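You operate a simulated robot arm through the tools that you are given. There is no shell and no other tool.

Carry out the task below with a simulated robot arm. There is one attempt and no reset: what you move stays moved.

## Task
Shut the press down: switch off, lowest heat, light pressure, brown sheet on the grey board, tray and drawer in.

Only the result counts: the job must be done as asked and must still hold three seconds after the hand-in. Knocking over, shifting, dropping, spilling or breaking anything else fails it. Flat cloth is picked up by pressing the open fingertips on it (5 to 10 N) and closing them slowly along it; thin cloth reads only 2 to 8 mm in the jaws.

## Robot
A 7-joint arm with a four-finger gripper, fixed in place. Base frame: the origin is at the foot of the arm, x ahead of it, y to its left, z up. Readings come in mm, degrees, newtons and seconds.
Its first joint turns from -69.0 to 172.0 degrees. Payload 3.67 kg.
Tool frame: the origin (TCP) lies between the finger pads and is the grasp point; the fingertips stand 28 mm ahead of it; z points along the fingers, y is the line along which they close. The gripper opens to 112 mm. The gripper's body begins 73 mm behind the TCP.
Orientation is told as [roll, pitch, yaw] about the base's x, y, z axes, in that order, counted from this pose: with the fingers straight down and closing along the base's y, the tool's x points along the base's -x, its y along +y and its z along -z.

## Interface
- The arm moves only by the tool step_arm. Its argument "rows" is one flat list of numbers, 7 for each row, row after row: the shift along the tool's x, y, z in mm, then the turn, a rotation vector about the tool's x, y, z in degrees, then the closure, from 0 (fully open) to 1 (shut). In form: [tx, ty, tz, ax, ay, az, grip, tx, ty, tz, ax, ay, az, grip, ...]. A call has 1 to 20 rows; each row is the pose to reach, as a shift and turn from the pose commanded when the call began, along the tool's axes at that moment. A row lasts 0.2 s, in which the tool goes at most 50 mm and 8.6 degrees; a call with a longer step from one row to the next is refused whole, and so is a gripper value outside its range. A pose out of reach is approached as far as the arm can. The call stops where the force on the tool passes 90 N (or 10 N more than at its start, if that is more) or the arm is blocked; 0.2 s more then pass. Each finger halts on what it meets, pressing with about 45 N; the grip force reading is that of the motor and also rises with nothing between the fingers. The clock runs only during rows and for 0.2 s after the last one: add rows that repeat a pose to give the fingers time. The reply holds the time, the measured pose of the TCP, the force on the tool along the base axes, the opening and the grip force, in the units named above and with some noise, with the torque about the TCP (base axes, N m) and any sound that the robot's microphone picked up.
- Cameras (640 x 400 px; columns grow to the right, rows downward): "scene" is fixed at [397.1, 655.7, 1430.2]; the picture's right is [-0.93, -0.36, 0.00], its down [-0.09, 0.23, -0.97] and it looks along [0.35, -0.91, -0.24] (base axes); focal length 332 px, centre (320, 200). "wrist" rides on the gripper at [60, -18, -104] in the tool frame; the picture's right is [0.29, 0.96, 0.00], its down [-0.80, 0.24, -0.55] and it looks along [-0.53, 0.16, 0.83] (tool axes); focal length 234 px, centre (320, 200). There is no depth. A picture from a camera that has moved, and an enlarged one, comes with that camera's place and axes in the base frame and with its lens. The place of the scene camera against the robot may be out by one fixed shift of up to 25 mm in any direction.
- capture(camera): a new picture of that camera. It takes no simulated time.
- raise_lower(by): slides the trunk up (or, below 0, down) by that many mm; the arm rides with it, the base frame stays. It gives what a move gives, with no picture.
- zoom(camera, box): a new picture of the part [left, top, right, bottom] of that camera's present view, enlarged. It takes no simulated time.
- job_done(): hands the job in; it is judged then, once.

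Places have to be worked out from the pictures, the camera data and where the tool is seen. Open the gripper and draw the arm clear of the work before you hand the job in, unless the task says otherwise.

The tools are called after "Emit:" by a JSON object that holds its "fn" and its "kwargs". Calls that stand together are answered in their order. step_arm: Moves the arm, as the interface text tells. Its arguments: {"type":"object","properties":{"rows":{"type":"array","items":{"type":"number"}}},"required":["rows"]} The other tools are called the same way: raise_lower (by) slides the trunk up or down; capture (camera) takes a picture; zoom (camera, box) takes an enlarged picture of a part of a camera's view; job_done () hands the job in.

At the start:

```text
time: 0.0
position: [582.1, -209.1, 1324.6]
tcp_rot: [0.0, 0.0, -0.2]
ft_force: [-0.1, 0.7, 0.7]
ft_torque: [0.0, 0.01, -0.01]
finger_gap: 111.9
gripper_force: 0.1
trunk travel left (down, up): [-775.0, 65.0]
```

scene: 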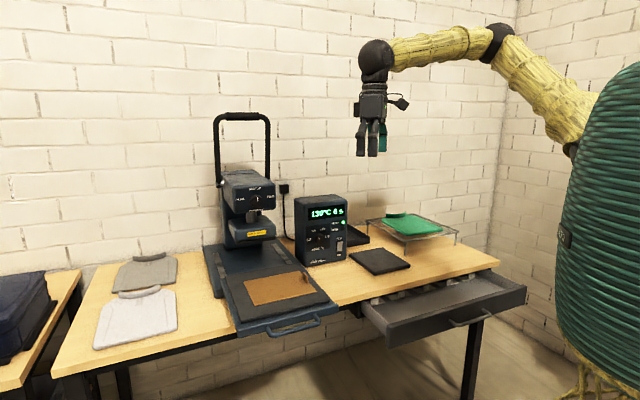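
wrist: 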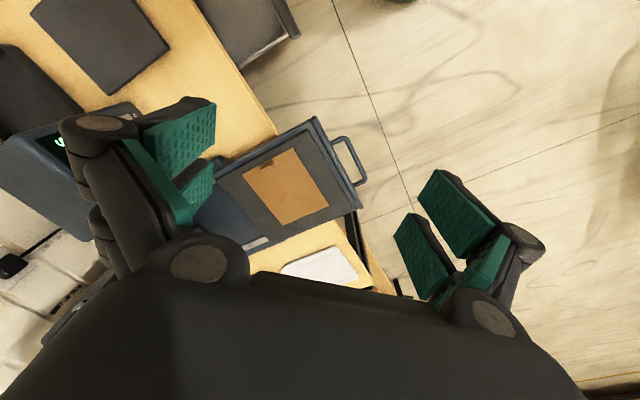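

The pictures show a heat press with a control box, a brown sheet on the pulled-out tray, a grey board to the right, and an open drawer. I'll zoom in on the parts to read labels before moving.

Emit:
{"fn": "zoom", "kwargs": {"camera": "scene", "box": [280, 180, 380, 280]}}

Emit:
{"fn": "zoom", "kwargs": {"camera": "scene", "box": [195, 100, 315, 260]}}

Emit:
{"fn": "zoom", "kwargs": {"camera": "scene", "box": [200, 230, 360, 350]}}

Emit:
{"fn": "zoom", "kwargs": {"camera": "scene", "box": [340, 200, 540, 350]}}

```text
4.00 times, centred on (330, 230) of scene
camera zoom: at [397.1, 655.7, 1430.2], right [-0.93, -0.36, 0.0], down [-0.09, 0.23, -0.97], along [0.35, -0.91, -0.24], focal length 1326 px, centre (280, 80)
```

zoom: 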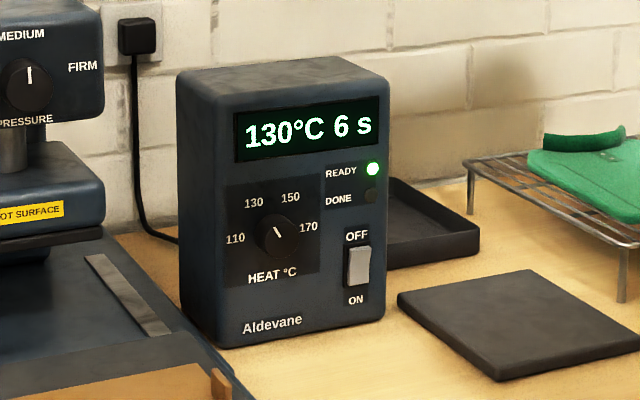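

```text
2.50 times, centred on (255, 180) of scene
camera zoom: at [397.1, 655.7, 1430.2], right [-0.93, -0.36, 0.0], down [-0.09, 0.23, -0.97], along [0.35, -0.91, -0.24], focal length 829 px, centre (482, 250)
```

zoom: 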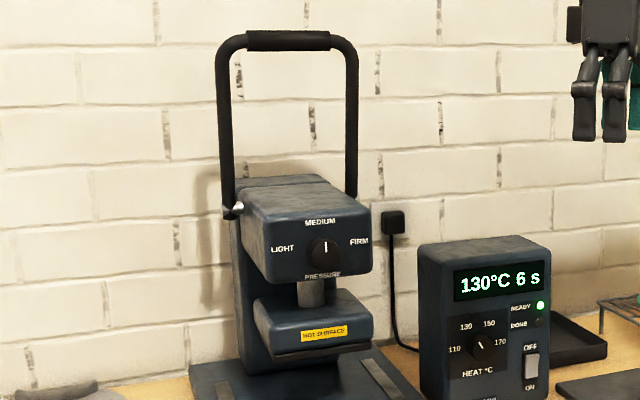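

```text
3.33 times, centred on (280, 290) of scene
camera zoom: at [397.1, 655.7, 1430.2], right [-0.93, -0.36, 0.0], down [-0.09, 0.23, -0.97], along [0.35, -0.91, -0.24], focal length 1105 px, centre (453, -100)
```

zoom: 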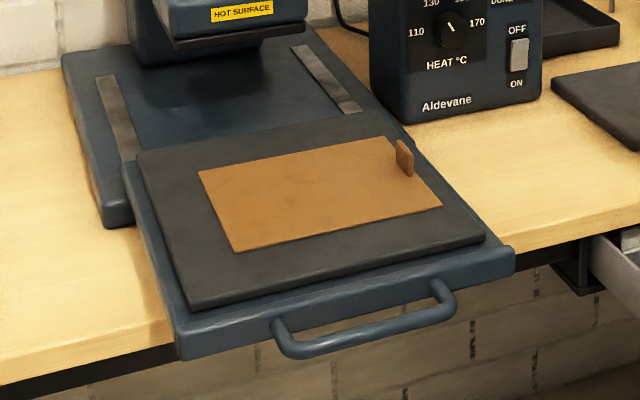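

```text
2.67 times, centred on (440, 275) of scene
camera zoom: at [397.1, 655.7, 1430.2], right [-0.93, -0.36, 0.0], down [-0.09, 0.23, -0.97], along [0.35, -0.91, -0.24], focal length 884 px, centre (0, 0)
```

zoom: 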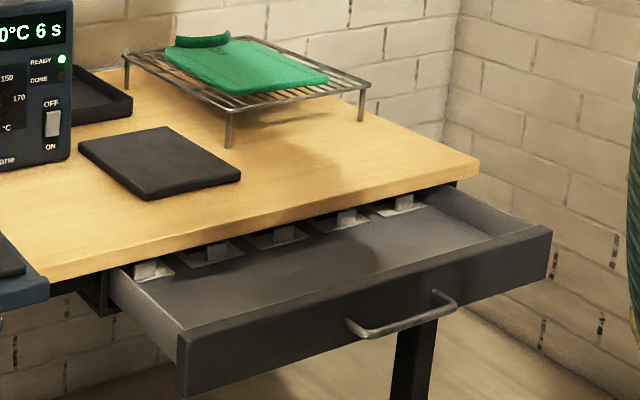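

The table appears turned about 45° to the base axes, with its front facing the robot. I'll zoom on the gripper to check the scene camera's offset, and look closer at the tab on the brown sheet and the switch.

Emit:
{"fn": "zoom", "kwargs": {"camera": "scene", "box": [340, 70, 420, 170]}}

Emit:
{"fn": "zoom", "kwargs": {"camera": "scene", "box": [300, 220, 360, 260]}}

Emit:
{"fn": "zoom", "kwargs": {"camera": "scene", "box": [240, 260, 330, 320]}}

Emit:
{"fn": "zoom", "kwargs": {"camera": "wrist", "box": [220, 100, 380, 260]}}

```text
4.00 times, centred on (380, 120) of scene
camera zoom: at [397.1, 655.7, 1430.2], right [-0.93, -0.36, 0.0], down [-0.09, 0.23, -0.97], along [0.35, -0.91, -0.24], focal length 1326 px, centre (80, 520)
```

zoom: 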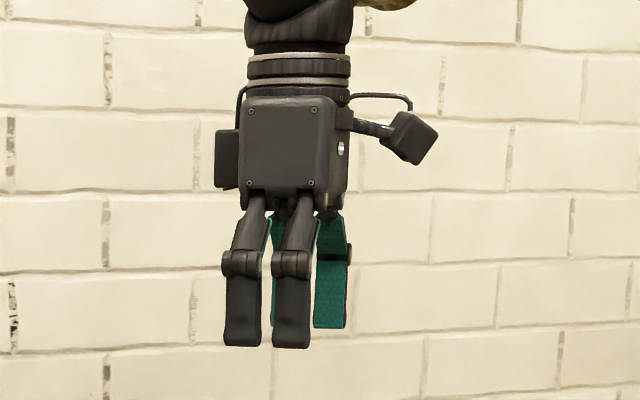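

```text
10.00 times, centred on (330, 240) of scene
camera zoom: at [397.1, 655.7, 1430.2], right [-0.93, -0.36, 0.0], down [-0.09, 0.23, -0.97], along [0.35, -0.91, -0.24], focal length 3316 px, centre (220, -200)
```

zoom: 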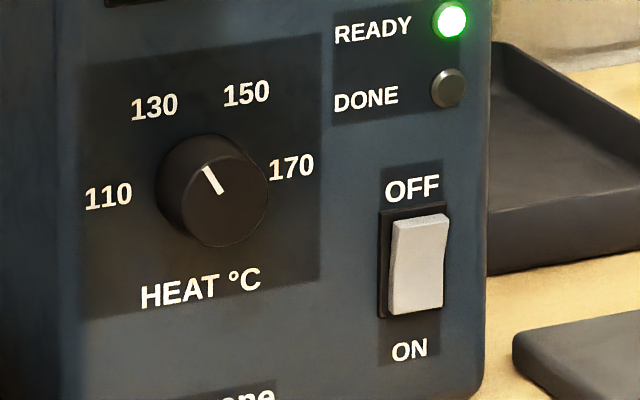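

```text
6.67 times, centred on (285, 290) of scene
camera zoom: at [397.1, 655.7, 1430.2], right [-0.93, -0.36, 0.0], down [-0.09, 0.23, -0.97], along [0.35, -0.91, -0.24], focal length 2210 px, centre (553, -400)
```

zoom: 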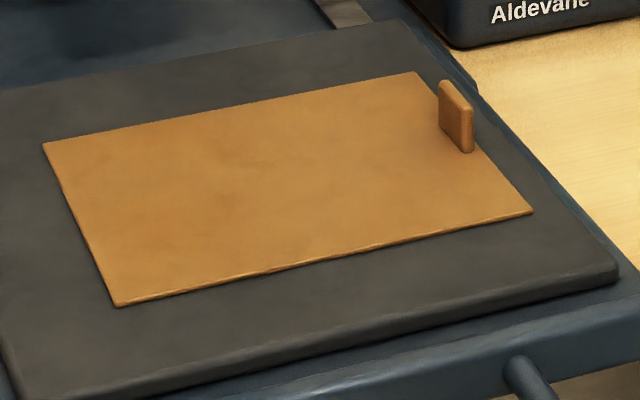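

```text
2.50 times, centred on (300, 180) of wrist
camera zoom: at [522.2, -224.9, 1428.9], right [-0.29, 0.96, 0.0], down [0.8, 0.24, 0.55], along [0.53, 0.16, -0.83], focal length 585 px, centre (370, 250)
```

zoom: 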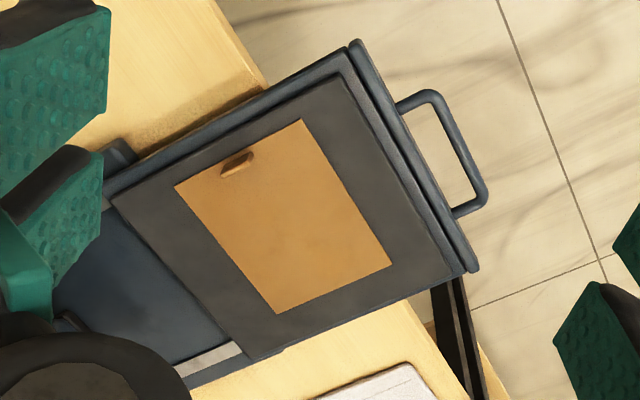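

The wrist camera agrees with the known finger positions, while the scene camera seems to be offset by several cm in height, so I'll rely mainly on the wrist camera. I'll turn the tool 45° so that its jaws close along the table's length, staying in place.

Emit:
{"fn": "step_arm", "kwargs": {"rows": [0, 0, 0, 0, 0, 8, 0, 0, 0, 0, 0, 0, 16, 0, 0, 0, 0, 0, 0, 24, 0, 0, 0, 0, 0, 0, 32, 0, 0, 0, 0, 0, 0, 40, 0, 0, 0, 0, 0, 0, 44.8, 0]}}

Emit:
{"fn": "capture", "kwargs": {"camera": "wrist"}}

Emit:
{"fn": "capture", "kwargs": {"camera": "scene"}}

```text
time: 1.4
position: [582.3, -209.3, 1324.9]
tcp_rot: [0.1, 0.0, -44.9]
ft_force: [-0.6, -0.3, 0.5]
ft_torque: [-0.01, 0.0, -0.03]
finger_gap: 112.1
gripper_force: 0.1
trunk travel left (down, up): [-775.0, 65.0]
```

```text
taken
camera wrist: at [526.6, -177.5, 1429.7], right [0.47, 0.88, 0.0], down [0.73, -0.39, 0.55], along [0.49, -0.26, -0.83], focal length 234 px, centre (320, 200)
```

wrist: 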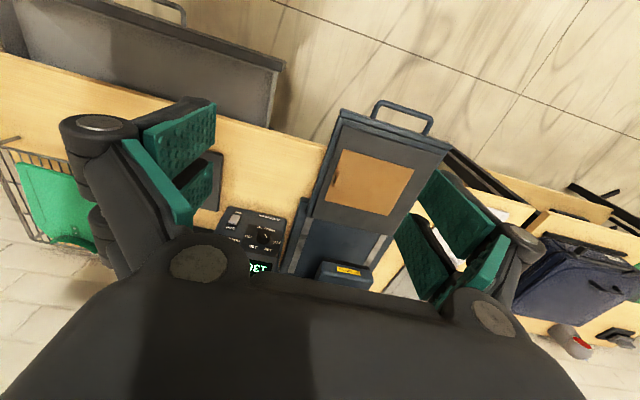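

```text
taken
```

scene: 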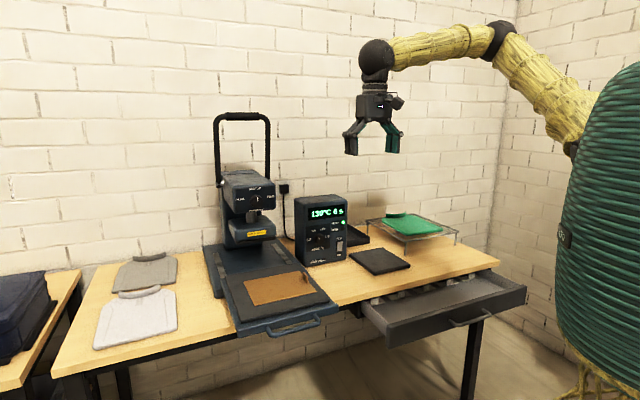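

Now the tool is square to the table. I'll zoom the wrist view for accurate corner positions of the sheet, tray, grey board and control box.

Emit:
{"fn": "zoom", "kwargs": {"camera": "wrist", "box": [280, 90, 460, 290]}}

Emit:
{"fn": "zoom", "kwargs": {"camera": "wrist", "box": [190, 130, 340, 280]}}

Emit:
{"fn": "zoom", "kwargs": {"camera": "wrist", "box": [0, 0, 300, 200]}}

```text
2.00 times, centred on (370, 190) of wrist
camera zoom: at [526.6, -177.5, 1429.7], right [0.47, 0.88, 0.0], down [0.73, -0.39, 0.55], along [0.49, -0.26, -0.83], focal length 468 px, centre (220, 220)
```

zoom: 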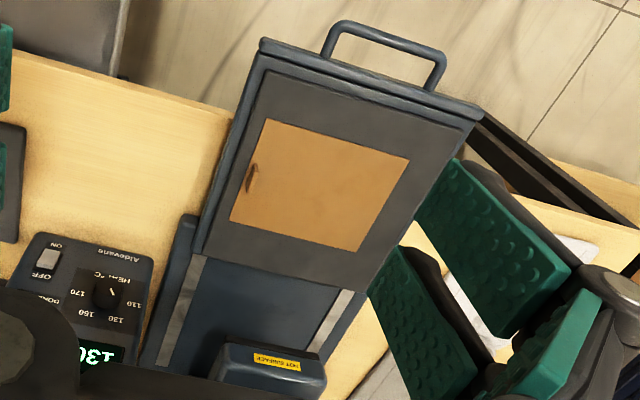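

```text
2.67 times, centred on (265, 205) of wrist
camera zoom: at [526.6, -177.5, 1429.7], right [0.47, 0.88, 0.0], down [0.73, -0.39, 0.55], along [0.49, -0.26, -0.83], focal length 624 px, centre (467, 187)
```

zoom: 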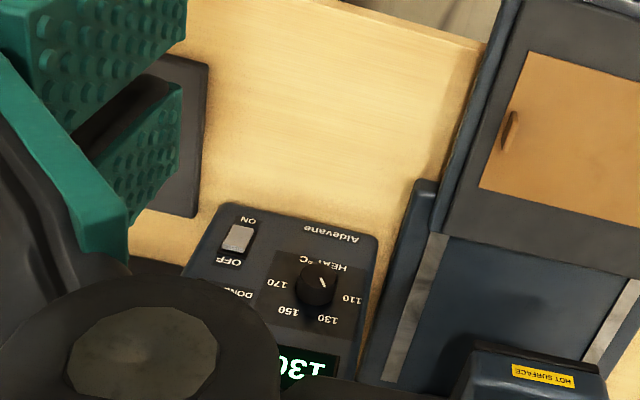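

```text
2.00 times, centred on (150, 100) of wrist
camera zoom: at [526.6, -177.5, 1429.7], right [0.47, 0.88, 0.0], down [0.73, -0.39, 0.55], along [0.49, -0.26, -0.83], focal length 468 px, centre (660, 400)
```

zoom: 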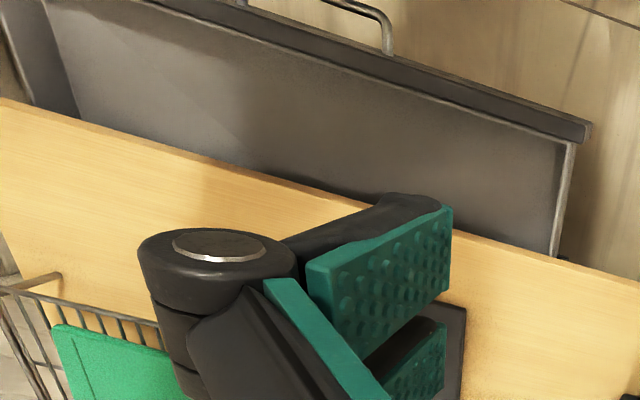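

Two wrist views put the brown sheet (about 160 × 200 mm) near z≈865, centred around (877, -214), with its tab near (812, -283). Next I move over toward the grey board to see it unobstructed.

Emit:
{"fn": "step_arm", "kwargs": {"rows": [-13, -37, 18, 0, 0, 0, 0, -26, -74, 36, 0, 0, 0, 0, -39, -111, 54, 0, 0, 0, 0, -52, -148, 72, 0, 0, 0, 0, -65, -186, 90, 0, 0, 0, 0, -78, -225, 108, 0, 0, 0, 0, -91, -263, 125, 0, 0, 0, 0]}}

Emit:
{"fn": "capture", "kwargs": {"camera": "wrist"}}

Emit:
{"fn": "capture", "kwargs": {"camera": "scene"}}

```text
time: 3.0
position: [459.6, -464.0, 1200.4]
tcp_rot: [0.2, 0.1, -44.8]
ft_force: [0.1, 0.8, 0.5]
ft_torque: [0.0, 0.04, -0.02]
finger_gap: 112.0
gripper_force: 0.0
trunk travel left (down, up): [-775.0, 65.0]
```

```text
taken
camera wrist: at [404.2, -434.0, 1305.2], right [0.47, 0.88, 0.0], down [0.73, -0.39, 0.55], along [0.49, -0.26, -0.83], focal length 234 px, centre (320, 200)
```

wrist: 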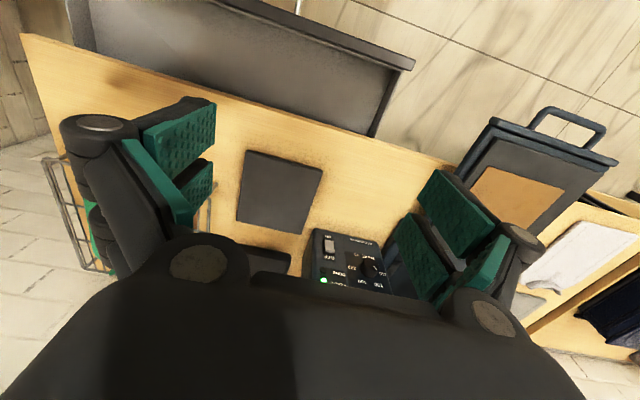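

```text
taken
```

scene: 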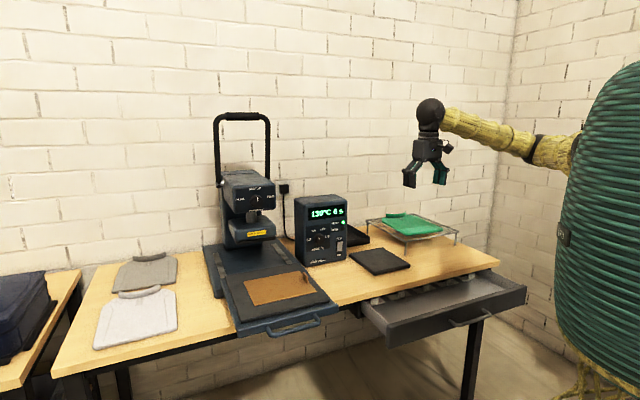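

Emit:
{"fn": "zoom", "kwargs": {"camera": "wrist", "box": [200, 120, 400, 300]}}

Emit:
{"fn": "zoom", "kwargs": {"camera": "wrist", "box": [420, 80, 640, 240]}}

Emit:
{"fn": "zoom", "kwargs": {"camera": "wrist", "box": [20, 0, 440, 140]}}

```text
2.22 times, centred on (300, 210) of wrist
camera zoom: at [404.2, -434.0, 1305.2], right [0.47, 0.88, 0.0], down [0.73, -0.39, 0.55], along [0.49, -0.26, -0.83], focal length 520 px, centre (364, 178)
```

zoom: 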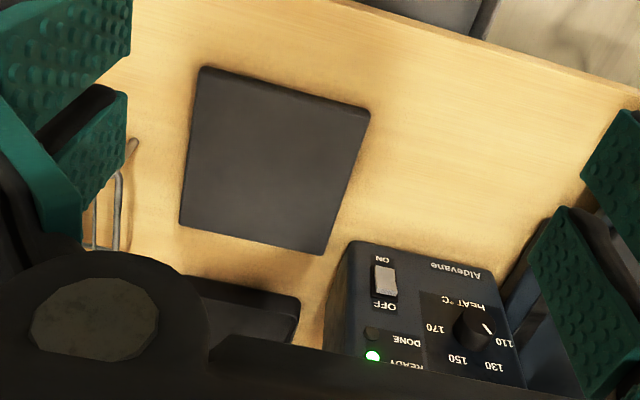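

```text
2.50 times, centred on (530, 160) of wrist
camera zoom: at [404.2, -434.0, 1305.2], right [0.47, 0.88, 0.0], down [0.73, -0.39, 0.55], along [0.49, -0.26, -0.83], focal length 585 px, centre (-205, 300)
```

zoom: 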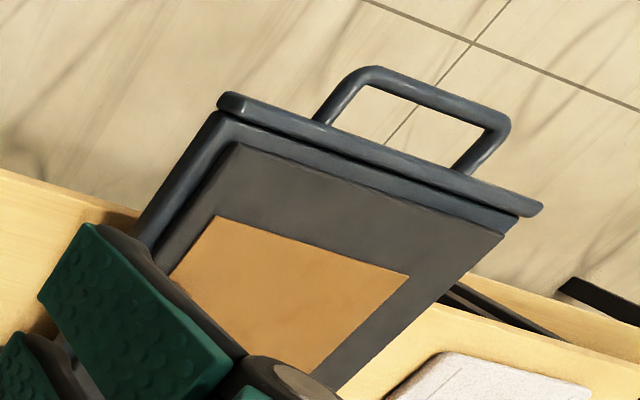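

```text
1.52 times, centred on (230, 70) of wrist
camera zoom: at [404.2, -434.0, 1305.2], right [0.47, 0.88, 0.0], down [0.73, -0.39, 0.55], along [0.49, -0.26, -0.83], focal length 357 px, centre (457, 398)
```

zoom: 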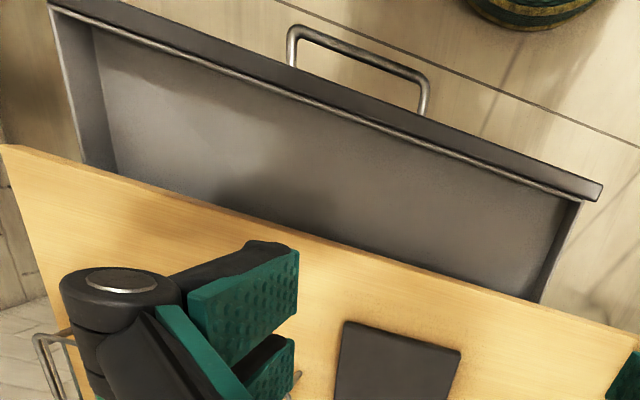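

The wrist picture suggests the fingertips sit further back when open than when shut (linkage fingers). I'll close the jaws in free air and look, to learn their true shape.

Emit:
{"fn": "step_arm", "kwargs": {"rows": [0, 0, 0, 0, 0, 0, 0.5, 0, 0, 0, 0, 0, 0, 0.5, 0, 0, 0, 0, 0, 0, 0.5]}}

Emit:
{"fn": "capture", "kwargs": {"camera": "wrist"}}

Emit:
{"fn": "zoom", "kwargs": {"camera": "scene", "box": [380, 90, 480, 200]}}

Emit:
{"fn": "step_arm", "kwargs": {"rows": [0, 0, 0, 0, 0, 0, 1, 0, 0, 0, 0, 0, 0, 1, 0, 0, 0, 0, 0, 0, 1]}}

Emit:
{"fn": "capture", "kwargs": {"camera": "wrist"}}

Emit:
{"fn": "zoom", "kwargs": {"camera": "scene", "box": [380, 90, 480, 200]}}

```text
time: 3.8
position: [458.8, -459.0, 1202.1]
tcp_rot: [0.1, 0.0, -44.9]
ft_force: [-0.4, -0.7, 0.1]
ft_torque: [0.05, -0.04, 0.03]
finger_gap: 55.8
gripper_force: 0.0
trunk travel left (down, up): [-775.0, 65.0]
```

```text
taken
camera wrist: at [403.9, -428.5, 1306.5], right [0.47, 0.88, 0.0], down [0.73, -0.39, 0.55], along [0.49, -0.26, -0.83], focal length 234 px, centre (320, 200)
```

wrist: 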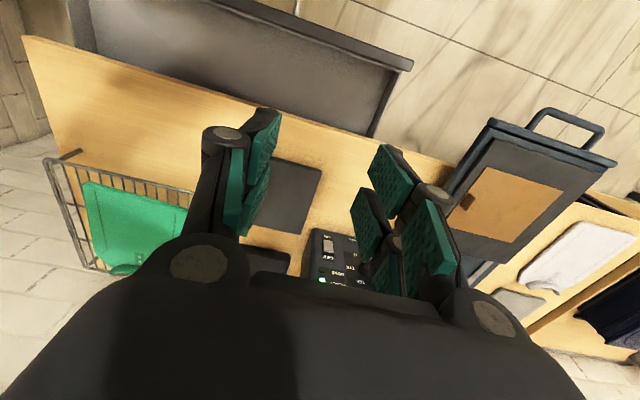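

```text
3.64 times, centred on (430, 145) of scene
camera zoom: at [397.1, 655.7, 1430.2], right [-0.93, -0.36, 0.0], down [-0.09, 0.23, -0.97], along [0.35, -0.91, -0.24], focal length 1206 px, centre (-80, 400)
```

zoom: 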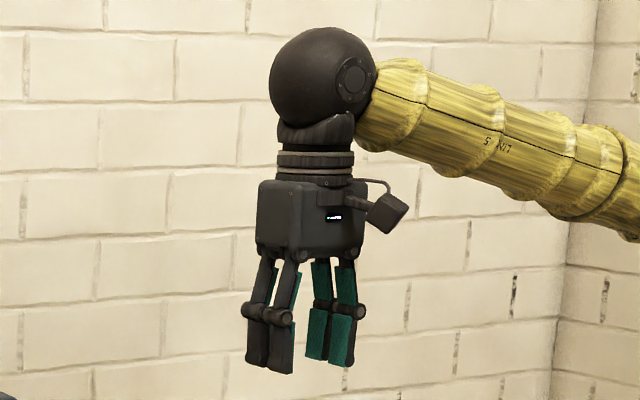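

```text
time: 4.6
position: [459.8, -458.3, 1201.1]
tcp_rot: [0.1, 0.1, -44.7]
ft_force: [-0.4, 0.7, -0.5]
ft_torque: [0.0, -0.01, 0.01]
finger_gap: 0.0
gripper_force: 35.6
trunk travel left (down, up): [-775.0, 65.0]
```

```text
taken
camera wrist: at [404.1, -428.9, 1306.3], right [0.47, 0.88, 0.0], down [0.73, -0.39, 0.55], along [0.49, -0.26, -0.83], focal length 234 px, centre (320, 200)
```

wrist: 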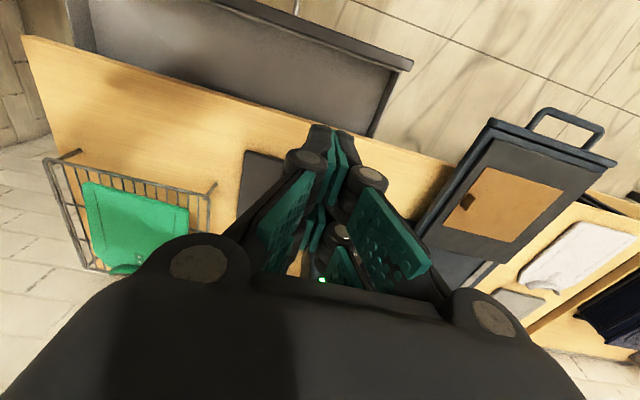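

```text
3.64 times, centred on (430, 145) of scene
camera zoom: at [397.1, 655.7, 1430.2], right [-0.93, -0.36, 0.0], down [-0.09, 0.23, -0.97], along [0.35, -0.91, -0.24], focal length 1206 px, centre (-80, 400)
```

zoom: 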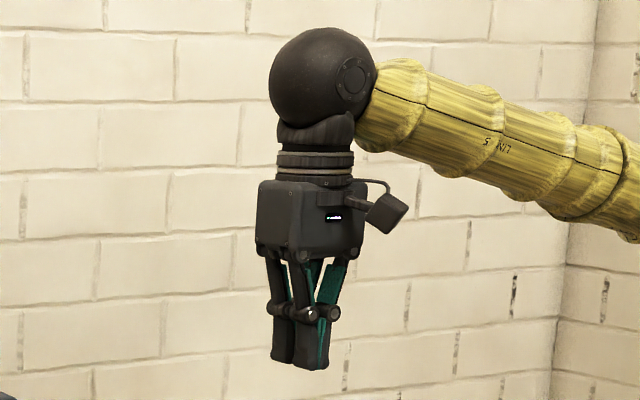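

Closed tips stand 28 mm ahead; fully open they sit about 6 mm ahead, and each finger has two prongs. To lay the 160×200 sheet fully on the 178×212 board, I want a 90° turn on the way, so I test that wrist turn here in free air (and open to half).

Emit:
{"fn": "step_arm", "kwargs": {"rows": [0, 0, 0, 0, 0, 8.2, 0.5, 0, 0, 0, 0, 0, 16.4, 0.5, 0, 0, 0, 0, 0, 24.6, 0.5, 0, 0, 0, 0, 0, 32.8, 0.5, 0, 0, 0, 0, 0, 41, 0.5, 0, 0, 0, 0, 0, 49.2, 0.5, 0, 0, 0, 0, 0, 57.4, 0.5, 0, 0, 0, 0, 0, 65.6, 0.5, 0, 0, 0, 0, 0, 73.8, 0.5, 0, 0, 0, 0, 0, 82, 0.5, 0, 0, 0, 0, 0, 89.8, 0.5, 0, 0, 0, 0, 0, 89.8, 0.5]}}

Emit:
{"fn": "capture", "kwargs": {"camera": "wrist"}}

Emit:
{"fn": "capture", "kwargs": {"camera": "scene"}}

```text
time: 7.2
position: [461.5, -458.4, 1199.1]
tcp_rot: [0.0, 0.2, -134.8]
ft_force: [0.1, -0.7, -0.8]
ft_torque: [0.01, 0.01, 0.02]
finger_gap: 55.9
gripper_force: 0.0
trunk travel left (down, up): [-775.0, 65.0]
```

```text
taken
camera wrist: at [490.5, -402.0, 1304.4], right [0.88, -0.47, 0.0], down [-0.39, -0.74, 0.55], along [-0.26, -0.49, -0.83], focal length 234 px, centre (320, 200)
```

wrist: 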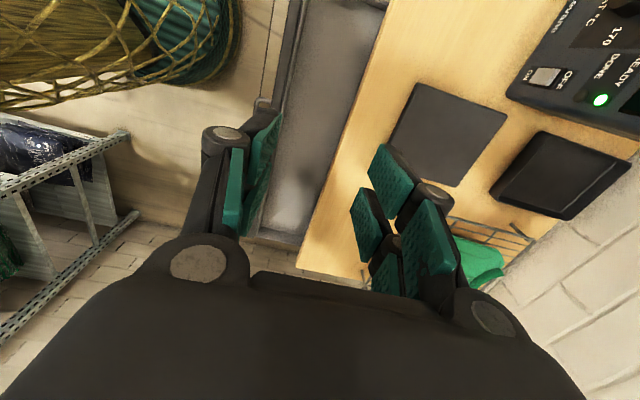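

```text
taken
```

scene: 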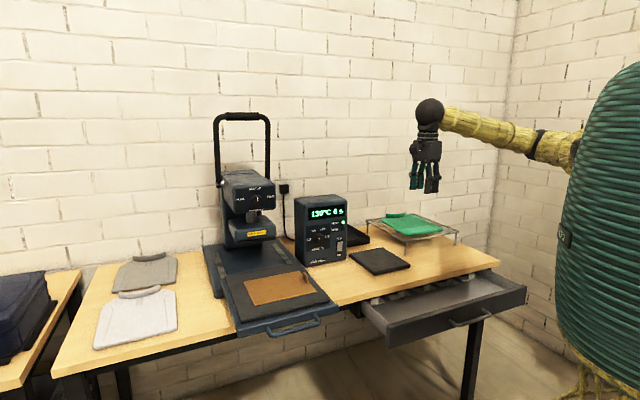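

The -135° yaw works. This also gives another view of the board; zooming for corner measurements.

Emit:
{"fn": "zoom", "kwargs": {"camera": "wrist", "box": [360, 0, 640, 240]}}

```text
1.67 times, centred on (500, 120) of wrist
camera zoom: at [490.5, -402.0, 1304.4], right [0.88, -0.47, 0.0], down [-0.39, -0.74, 0.55], along [-0.26, -0.49, -0.83], focal length 390 px, centre (20, 333)
```

zoom: 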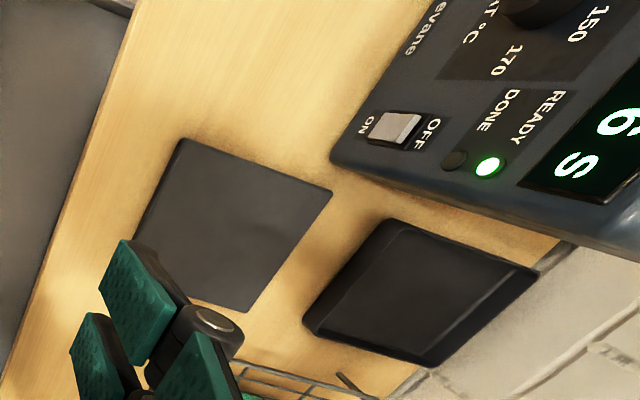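

The four wrist views agree: board top z≈808, spanning e1 −119…57, e2 827…1037 (table axes). Now I turn back and move above the tab of the brown sheet, at a safe height.

Emit:
{"fn": "step_arm", "kwargs": {"rows": [33.7, 11, 17, 0, 0, -8.2, 0.5, 67.4, 22, 34, 0, 0, -16.4, 0.5, 101, 33, 51, 0, 0, -24.6, 0.5, 135, 44, 68, 0, 0, -32.8, 0.5, 168.5, 55, 85, 0, 0, -41, 0.5, 202, 66, 103, 0, 0, -49.2, 0.5, 236, 77, 120, 0, 0, -57.4, 0.5, 270, 88, 137, 0, 0, -65.6, 0.5, 303, 99, 154, 0, 0, -73.8, 0.5, 337, 110, 171, 0, 0, -82, 0.5, 371, 121.6, 189, 0, 0, -90, 0.5, 371, 121.6, 189, 0, 0, -90, 0.5]}}

Emit:
{"fn": "capture", "kwargs": {"camera": "wrist"}}

Emit:
{"fn": "capture", "kwargs": {"camera": "scene"}}

```text
time: 9.8
position: [807.5, -282.0, 1011.0]
tcp_rot: [0.1, 0.1, -44.6]
ft_force: [-1.4, -0.2, -0.5]
ft_torque: [0.0, 0.0, 0.01]
finger_gap: 56.2
gripper_force: 0.0
trunk travel left (down, up): [-775.0, 65.0]
```

```text
taken
camera wrist: at [752.4, -252.2, 1116.2], right [0.47, 0.88, 0.0], down [0.74, -0.39, 0.55], along [0.49, -0.26, -0.83], focal length 234 px, centre (320, 200)
```

wrist: 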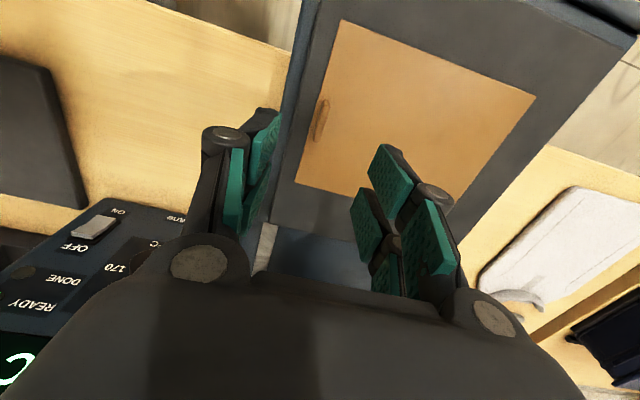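

```text
taken
```

scene: 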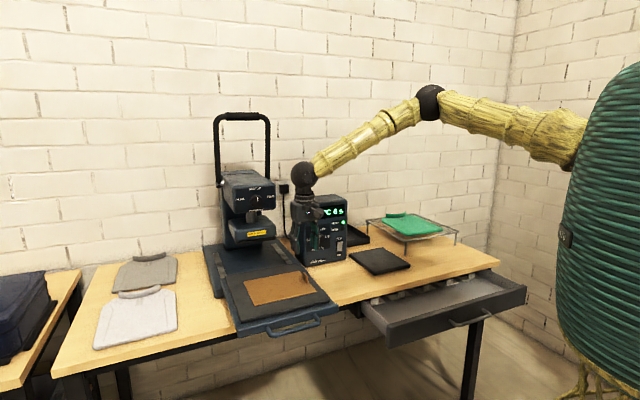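

Emit:
{"fn": "zoom", "kwargs": {"camera": "wrist", "box": [270, 60, 430, 220]}}

Emit:
{"fn": "zoom", "kwargs": {"camera": "wrist", "box": [260, 0, 600, 210]}}

Emit:
{"fn": "zoom", "kwargs": {"camera": "scene", "box": [270, 150, 370, 330]}}

```text
2.50 times, centred on (350, 140) of wrist
camera zoom: at [752.4, -252.2, 1116.2], right [0.47, 0.88, 0.0], down [0.74, -0.39, 0.55], along [0.49, -0.26, -0.83], focal length 585 px, centre (245, 350)
```

zoom: 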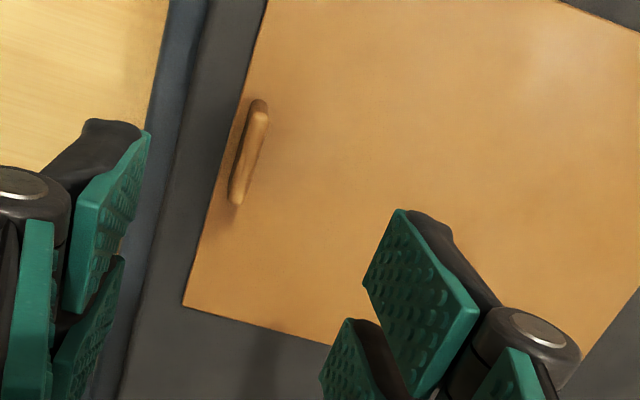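

```text
1.88 times, centred on (430, 105) of wrist
camera zoom: at [752.4, -252.2, 1116.2], right [0.47, 0.88, 0.0], down [0.74, -0.39, 0.55], along [0.49, -0.26, -0.83], focal length 441 px, centre (113, 379)
```

zoom: 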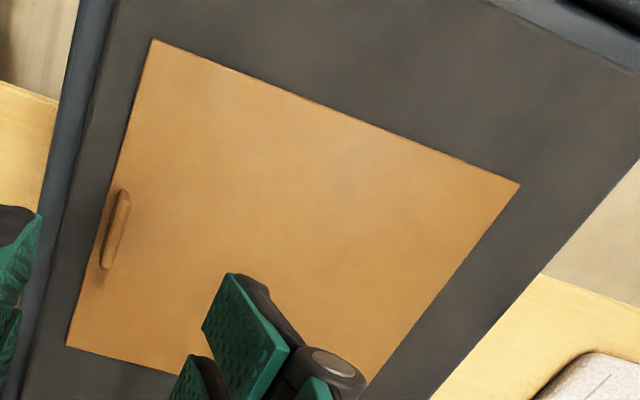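

```text
2.22 times, centred on (320, 240) of scene
camera zoom: at [397.1, 655.7, 1430.2], right [-0.93, -0.36, 0.0], down [-0.09, 0.23, -0.97], along [0.35, -0.91, -0.24], focal length 737 px, centre (320, 111)
```

zoom: 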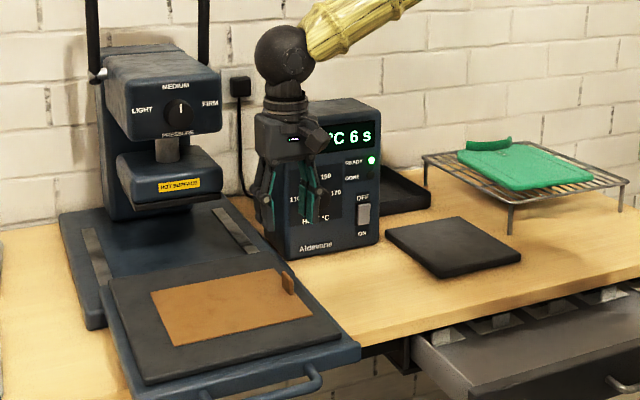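

Sheet top z≈876, tab at e1≈373, e2≈764 (x≈804, y≈−277), about 22 mm tall. I descend around it with jaws half open to z≈920 and check.

Emit:
{"fn": "step_arm", "kwargs": {"rows": [3, 0.7, 25, 0, 0, 0.4, 0.5, 5.9, 1.4, 50, 0, 0, 0.4, 0.5, 5.9, 1.4, 75, 0, 0, 0.4, 0.5, 5.9, 1.4, 91, 0, 0, 0.4, 0.5, 5.9, 1.4, 91, 0, 0, 0.4, 0.5]}}

Emit:
{"fn": "capture", "kwargs": {"camera": "wrist"}}

Emit:
{"fn": "zoom", "kwargs": {"camera": "scene", "box": [260, 220, 350, 300]}}

```text
time: 11.0
position: [805.6, -275.8, 918.0]
tcp_rot: [0.0, 0.0, -45.0]
ft_force: [0.2, 0.0, -0.2]
ft_torque: [-0.03, 0.01, 0.03]
finger_gap: 56.2
gripper_force: 0.0
trunk travel left (down, up): [-775.0, 65.0]
```

```text
taken
camera wrist: at [749.2, -245.0, 1023.5], right [0.47, 0.88, 0.0], down [0.73, -0.39, 0.55], along [0.49, -0.26, -0.83], focal length 234 px, centre (320, 200)
```

wrist: 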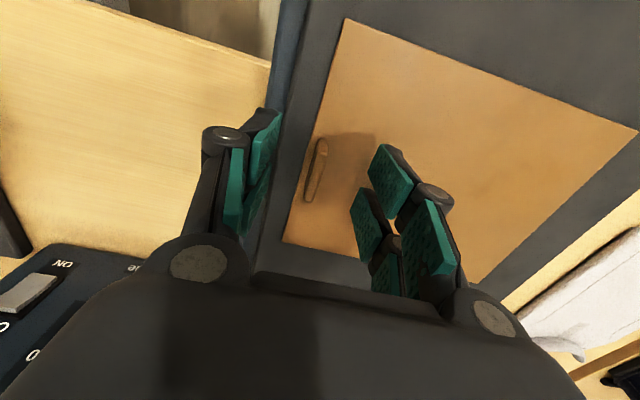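

```text
5.00 times, centred on (305, 260) of scene
camera zoom: at [397.1, 655.7, 1430.2], right [-0.93, -0.36, 0.0], down [-0.09, 0.23, -0.97], along [0.35, -0.91, -0.24], focal length 1658 px, centre (395, -100)
```

zoom: 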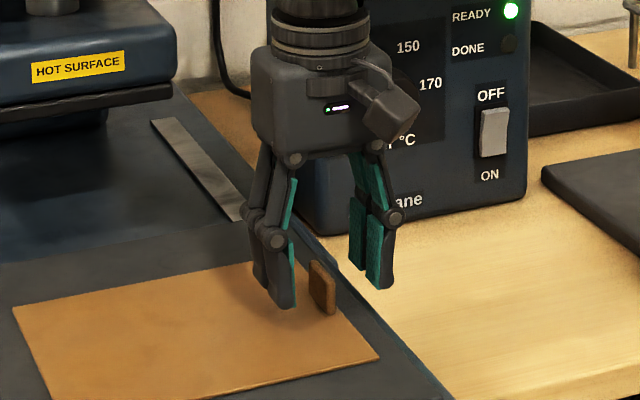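

The tab is nearly centred between the fingers. I correct about 2 mm, lower to z≈908 and close gently on the tab.

Emit:
{"fn": "step_arm", "kwargs": {"rows": [2, -1.5, 5, 0, 0, 0, 0.5, 2, -1.5, 9.5, 0, 0, 0, 0.5, 2, -1.5, 9.5, 0, 0, 0, 0.65, 2, -1.5, 9.5, 0, 0, 0, 0.8, 2, -1.5, 9.5, 0, 0, 0, 0.9, 2, -1.5, 9.5, 0, 0, 0, 1, 2, -1.5, 9.5, 0, 0, 0, 1, 2, -1.5, 9.5, 0, 0, 0, 1]}}

Emit:
{"fn": "capture", "kwargs": {"camera": "wrist"}}

Emit:
{"fn": "zoom", "kwargs": {"camera": "scene", "box": [260, 220, 350, 300]}}

```text
time: 12.8
position: [802.9, -274.4, 910.0]
tcp_rot: [0.0, 0.0, -45.0]
ft_force: [0.5, 0.1, 0.1]
ft_torque: [0.01, -0.01, 0.0]
finger_gap: 6.3
gripper_force: 42.8
trunk travel left (down, up): [-775.0, 65.0]
```

```text
taken
camera wrist: at [746.9, -244.3, 1014.6], right [0.47, 0.88, 0.0], down [0.73, -0.4, 0.55], along [0.49, -0.26, -0.83], focal length 234 px, centre (320, 200)
```

wrist: 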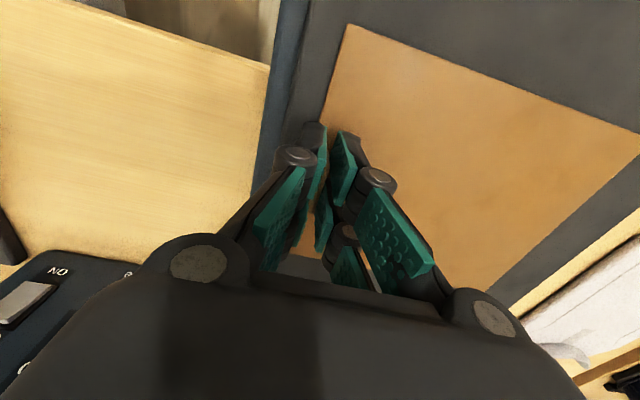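

```text
5.00 times, centred on (305, 260) of scene
camera zoom: at [397.1, 655.7, 1430.2], right [-0.93, -0.36, 0.0], down [-0.09, 0.23, -0.97], along [0.35, -0.91, -0.24], focal length 1658 px, centre (395, -100)
```

zoom: 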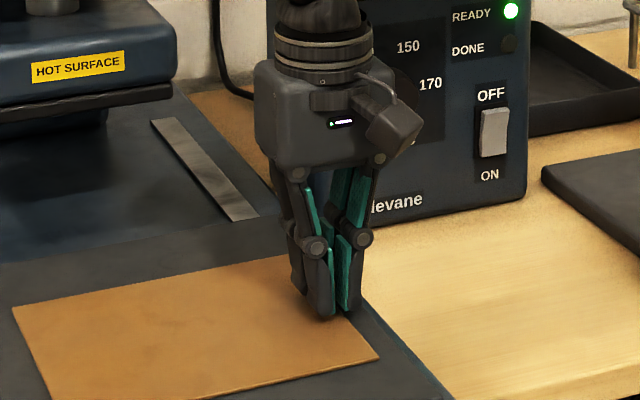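

The gap reads 6.3 mm at ~43 N: the tab is gripped. I lift slowly by 40 mm and check that the sheet follows.

Emit:
{"fn": "step_arm", "kwargs": {"rows": [0, 0, -3, 0, 0, 0, 1, 0, 0, -8, 0, 0, 0, 1, 0, 0, -16, 0, 0, 0, 1, 0, 0, -24, 0, 0, 0, 1, 0, 0, -32, 0, 0, 0, 1, 0, 0, -40, 0, 0, 0, 1, 0, 0, -40, 0, 0, 0, 1]}}

Emit:
{"fn": "capture", "kwargs": {"camera": "wrist"}}

Emit:
{"fn": "zoom", "kwargs": {"camera": "scene", "box": [210, 180, 370, 330]}}

```text
time: 14.4
position: [802.4, -273.6, 949.5]
tcp_rot: [0.0, 0.0, -45.2]
ft_force: [-0.1, -0.5, 0.1]
ft_torque: [0.0, 0.02, 0.0]
finger_gap: 6.2
gripper_force: 43.2
trunk travel left (down, up): [-775.0, 65.0]
```

```text
taken
camera wrist: at [747.8, -243.4, 1053.9], right [0.47, 0.88, 0.0], down [0.73, -0.4, 0.55], along [0.49, -0.26, -0.83], focal length 234 px, centre (320, 200)
```

wrist: 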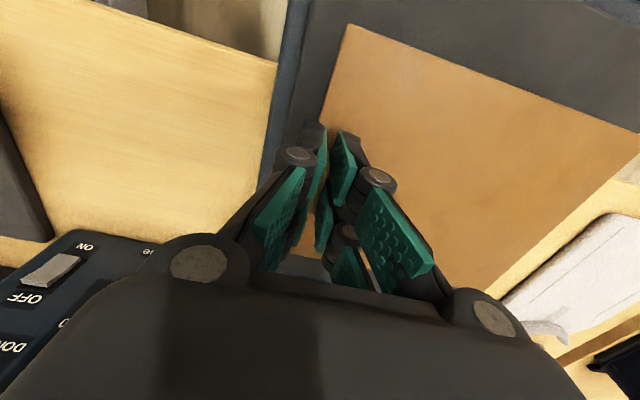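

```text
2.67 times, centred on (290, 255) of scene
camera zoom: at [397.1, 655.7, 1430.2], right [-0.93, -0.36, 0.0], down [-0.09, 0.23, -0.97], along [0.35, -0.91, -0.24], focal length 884 px, centre (400, 53)
```

zoom: 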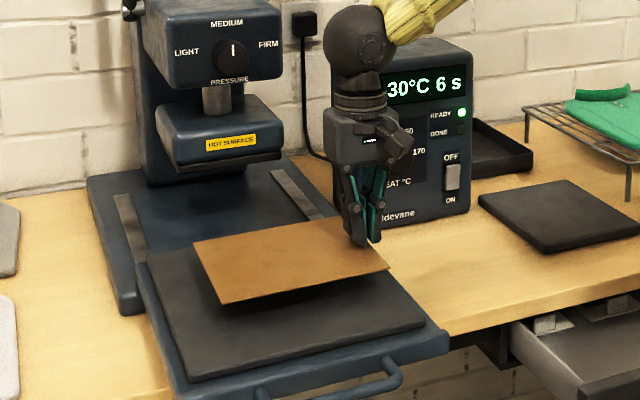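

The sheet lifts rigidly and level. I raise it further and draw it back from the press before turning.

Emit:
{"fn": "step_arm", "kwargs": {"rows": [0, 0, -25, 0, 0, 0, 1, 25, 0, -50, 0, 0, 0, 1, 60, 0, -60, 0, 0, 0, 1, 95, 0, -60, 0, 0, 0, 1, 111, 0, -60, 0, 0, 0, 1, 111, 0, -60, 0, 0, 0, 1]}}

Emit:
{"fn": "capture", "kwargs": {"camera": "scene"}}

```text
time: 15.8
position: [725.2, -194.4, 1009.8]
tcp_rot: [0.0, 0.0, -45.2]
ft_force: [0.1, -0.9, -0.3]
ft_torque: [0.03, 0.01, 0.0]
finger_gap: 5.8
gripper_force: 43.2
trunk travel left (down, up): [-775.0, 65.0]
```

```text
taken
```

scene: 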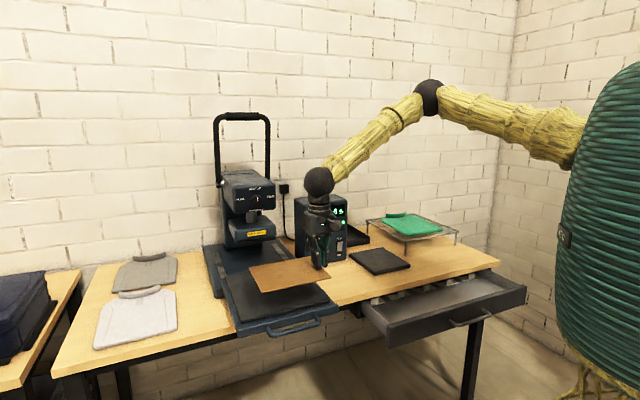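

Now carry the sheet along the table to the board's column while turning it −90° in yaw.

Emit:
{"fn": "step_arm", "kwargs": {"rows": [0, -33, 0, 0, 0, 7.5, 1, 0, -66, 0, 0, 0, 15, 1, 0, -99, 0, 0, 0, 22.5, 1, 0, -133, 0, 0, 0, 30, 1, 0, -166, 0, 0, 0, 37.5, 1, 0, -199, 0, 0, 0, 45, 1, 0, -232, 0, 0, 0, 52.5, 1, 0, -265, 0, 0, 0, 60, 1, 0, -299, 0, 0, 0, 67.5, 1, 0, -332, 0, 0, 0, 75, 1, 0, -365, 0, 0, 0, 82.5, 1, 0, -398, 0, 0, 0, 89.8, 1, 0, -398, 0, 0, 0, 89.8, 1]}}

Emit:
{"fn": "capture", "kwargs": {"camera": "scene"}}

Emit:
{"fn": "capture", "kwargs": {"camera": "wrist"}}

```text
time: 18.6
position: [444.0, -474.6, 1009.3]
tcp_rot: [-0.1, 0.0, -135.0]
ft_force: [0.0, -0.6, -0.9]
ft_torque: [0.0, 0.06, 0.0]
finger_gap: 6.0
gripper_force: 43.5
trunk travel left (down, up): [-775.0, 65.0]
```

```text
taken
```

scene: 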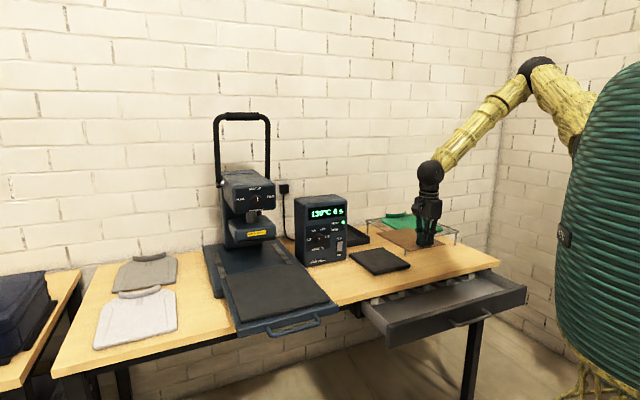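

```text
taken
camera wrist: at [474.1, -420.0, 1114.2], right [0.88, -0.47, 0.0], down [-0.39, -0.73, 0.55], along [-0.26, -0.49, -0.83], focal length 234 px, centre (320, 200)
```

wrist: 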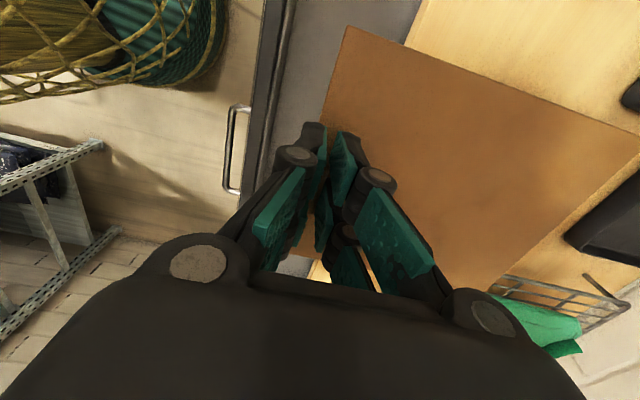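

Turned cleanly. Now move in toward the wall until the sheet is above the board (e2≈841), still at height.

Emit:
{"fn": "step_arm", "kwargs": {"rows": [0, 35, 0, 0, 0, 0, 1, -1, 75, 0, 0, 0, 0, 1, -1.7, 115, 0, 0, 0, 0, 1, -1.7, 155, 0, 0, 0, 0, 1, -1.7, 191.4, 0, 0, 0, 0, 1, -1.7, 191.4, 0, 0, 0, 0, 1]}}

Emit:
{"fn": "capture", "kwargs": {"camera": "scene"}}

Emit:
{"fn": "capture", "kwargs": {"camera": "wrist"}}

```text
time: 20.0
position: [577.7, -616.6, 1012.2]
tcp_rot: [-0.1, 0.2, -134.8]
ft_force: [0.0, -0.3, 0.9]
ft_torque: [0.01, -0.01, 0.01]
finger_gap: 6.0
gripper_force: 43.1
trunk travel left (down, up): [-775.0, 65.0]
```

```text
taken
```

scene: 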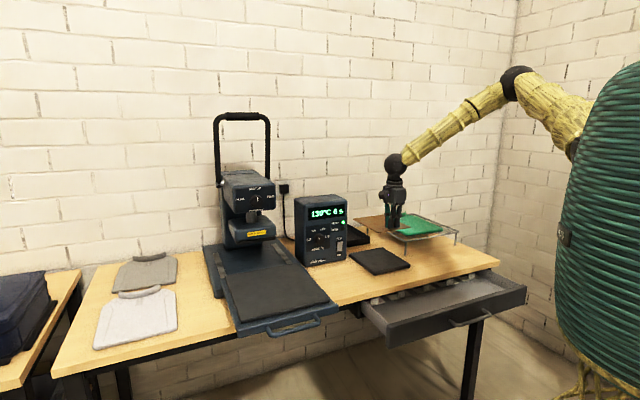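

```text
taken
camera wrist: at [607.1, -559.7, 1116.5], right [0.88, -0.47, 0.0], down [-0.39, -0.74, 0.55], along [-0.26, -0.49, -0.83], focal length 234 px, centre (320, 200)
```

wrist: 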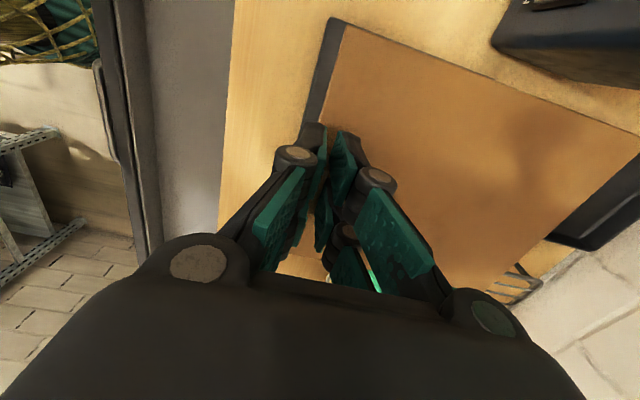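

The sheet is over the board with the board's front strip visible beside it. I descend most of the way (to about z≈868) and check.

Emit:
{"fn": "step_arm", "kwargs": {"rows": [0, 0, 35, 0, 0, 0, 1, 0, 0, 75, 0, 0, 0, 1, 0, 0, 110, 0, 0, 0, 1, 0, 0, 140, 0, 0, 0, 1, 0, 0, 140, 0, 0, 0, 1, 0, 0, 140, 0, 0, 0, 1, 0, 0, 140, 0, 0, 0, 1]}}

Emit:
{"fn": "zoom", "kwargs": {"camera": "scene", "box": [330, 190, 470, 290]}}

Emit:
{"fn": "capture", "kwargs": {"camera": "wrist"}}

```text
time: 21.6
position: [580.1, -611.4, 872.9]
tcp_rot: [0.1, -0.1, -135.0]
ft_force: [0.0, -0.6, 0.5]
ft_torque: [0.01, 0.0, 0.0]
finger_gap: 6.2
gripper_force: 42.6
trunk travel left (down, up): [-775.0, 65.0]
```

```text
4.00 times, centred on (400, 240) of scene
camera zoom: at [397.1, 655.7, 1430.2], right [-0.93, -0.36, 0.0], down [-0.09, 0.23, -0.97], along [0.35, -0.91, -0.24], focal length 1326 px, centre (0, 40)
```

zoom: 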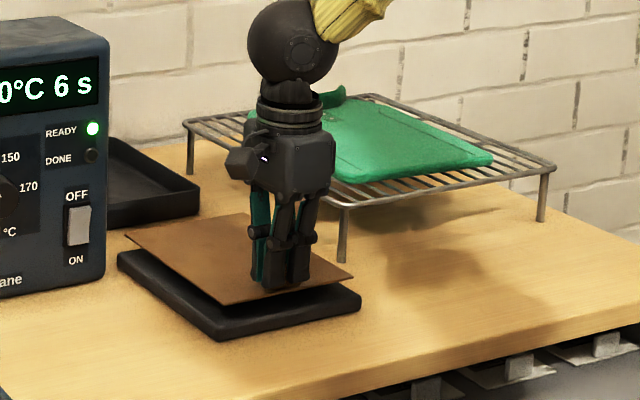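

```text
taken
camera wrist: at [608.0, -555.1, 977.9], right [0.88, -0.47, 0.0], down [-0.39, -0.73, 0.56], along [-0.26, -0.49, -0.83], focal length 234 px, centre (320, 200)
```

wrist: 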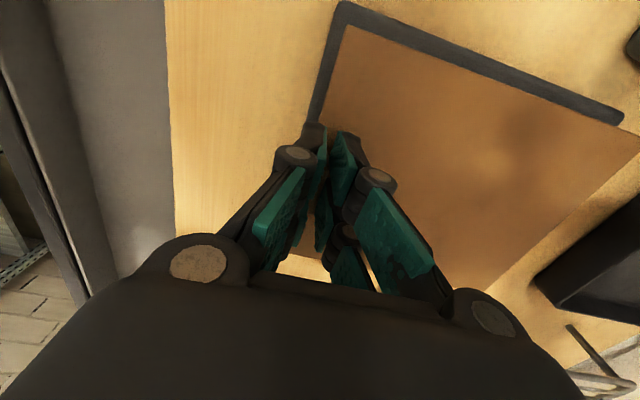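

The board and sheet margins measured in this view show about 3 mm to correct along e1. I shift +3 mm and descend slowly to just above the board.

Emit:
{"fn": "step_arm", "kwargs": {"rows": [1.5, 0, 6, 0, 0, 0, 1, 3, 0, 12, 0, 0, 0, 1, 3, 0, 18, 0, 0, 0, 1, 3, 0, 22, 0, 0, 0, 1, 3, 0, 22, 0, 0, 0, 1, 3, 0, 22, 0, 0, 0, 1]}}

Emit:
{"fn": "zoom", "kwargs": {"camera": "scene", "box": [340, 220, 440, 290]}}

Emit:
{"fn": "capture", "kwargs": {"camera": "wrist"}}

```text
time: 23.0
position: [580.1, -609.2, 850.5]
tcp_rot: [0.2, 0.1, -134.8]
ft_force: [8.4, -2.7, 34.1]
ft_torque: [-0.09, -0.12, -0.02]
finger_gap: 6.5
gripper_force: 43.2
trunk travel left (down, up): [-775.0, 65.0]
```

```text
5.71 times, centred on (390, 255) of scene
camera zoom: at [397.1, 655.7, 1430.2], right [-0.93, -0.36, 0.0], down [-0.09, 0.23, -0.97], along [0.35, -0.91, -0.24], focal length 1895 px, centre (-80, -114)
```

zoom: 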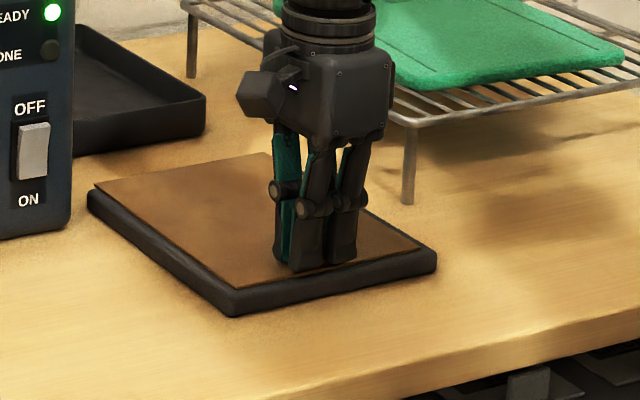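

```text
taken
camera wrist: at [609.8, -552.8, 955.5], right [0.88, -0.47, 0.0], down [-0.39, -0.73, 0.55], along [-0.26, -0.49, -0.83], focal length 234 px, centre (320, 200)
```

wrist: 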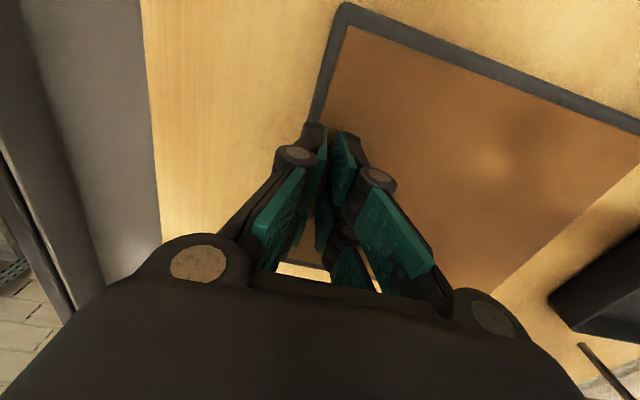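

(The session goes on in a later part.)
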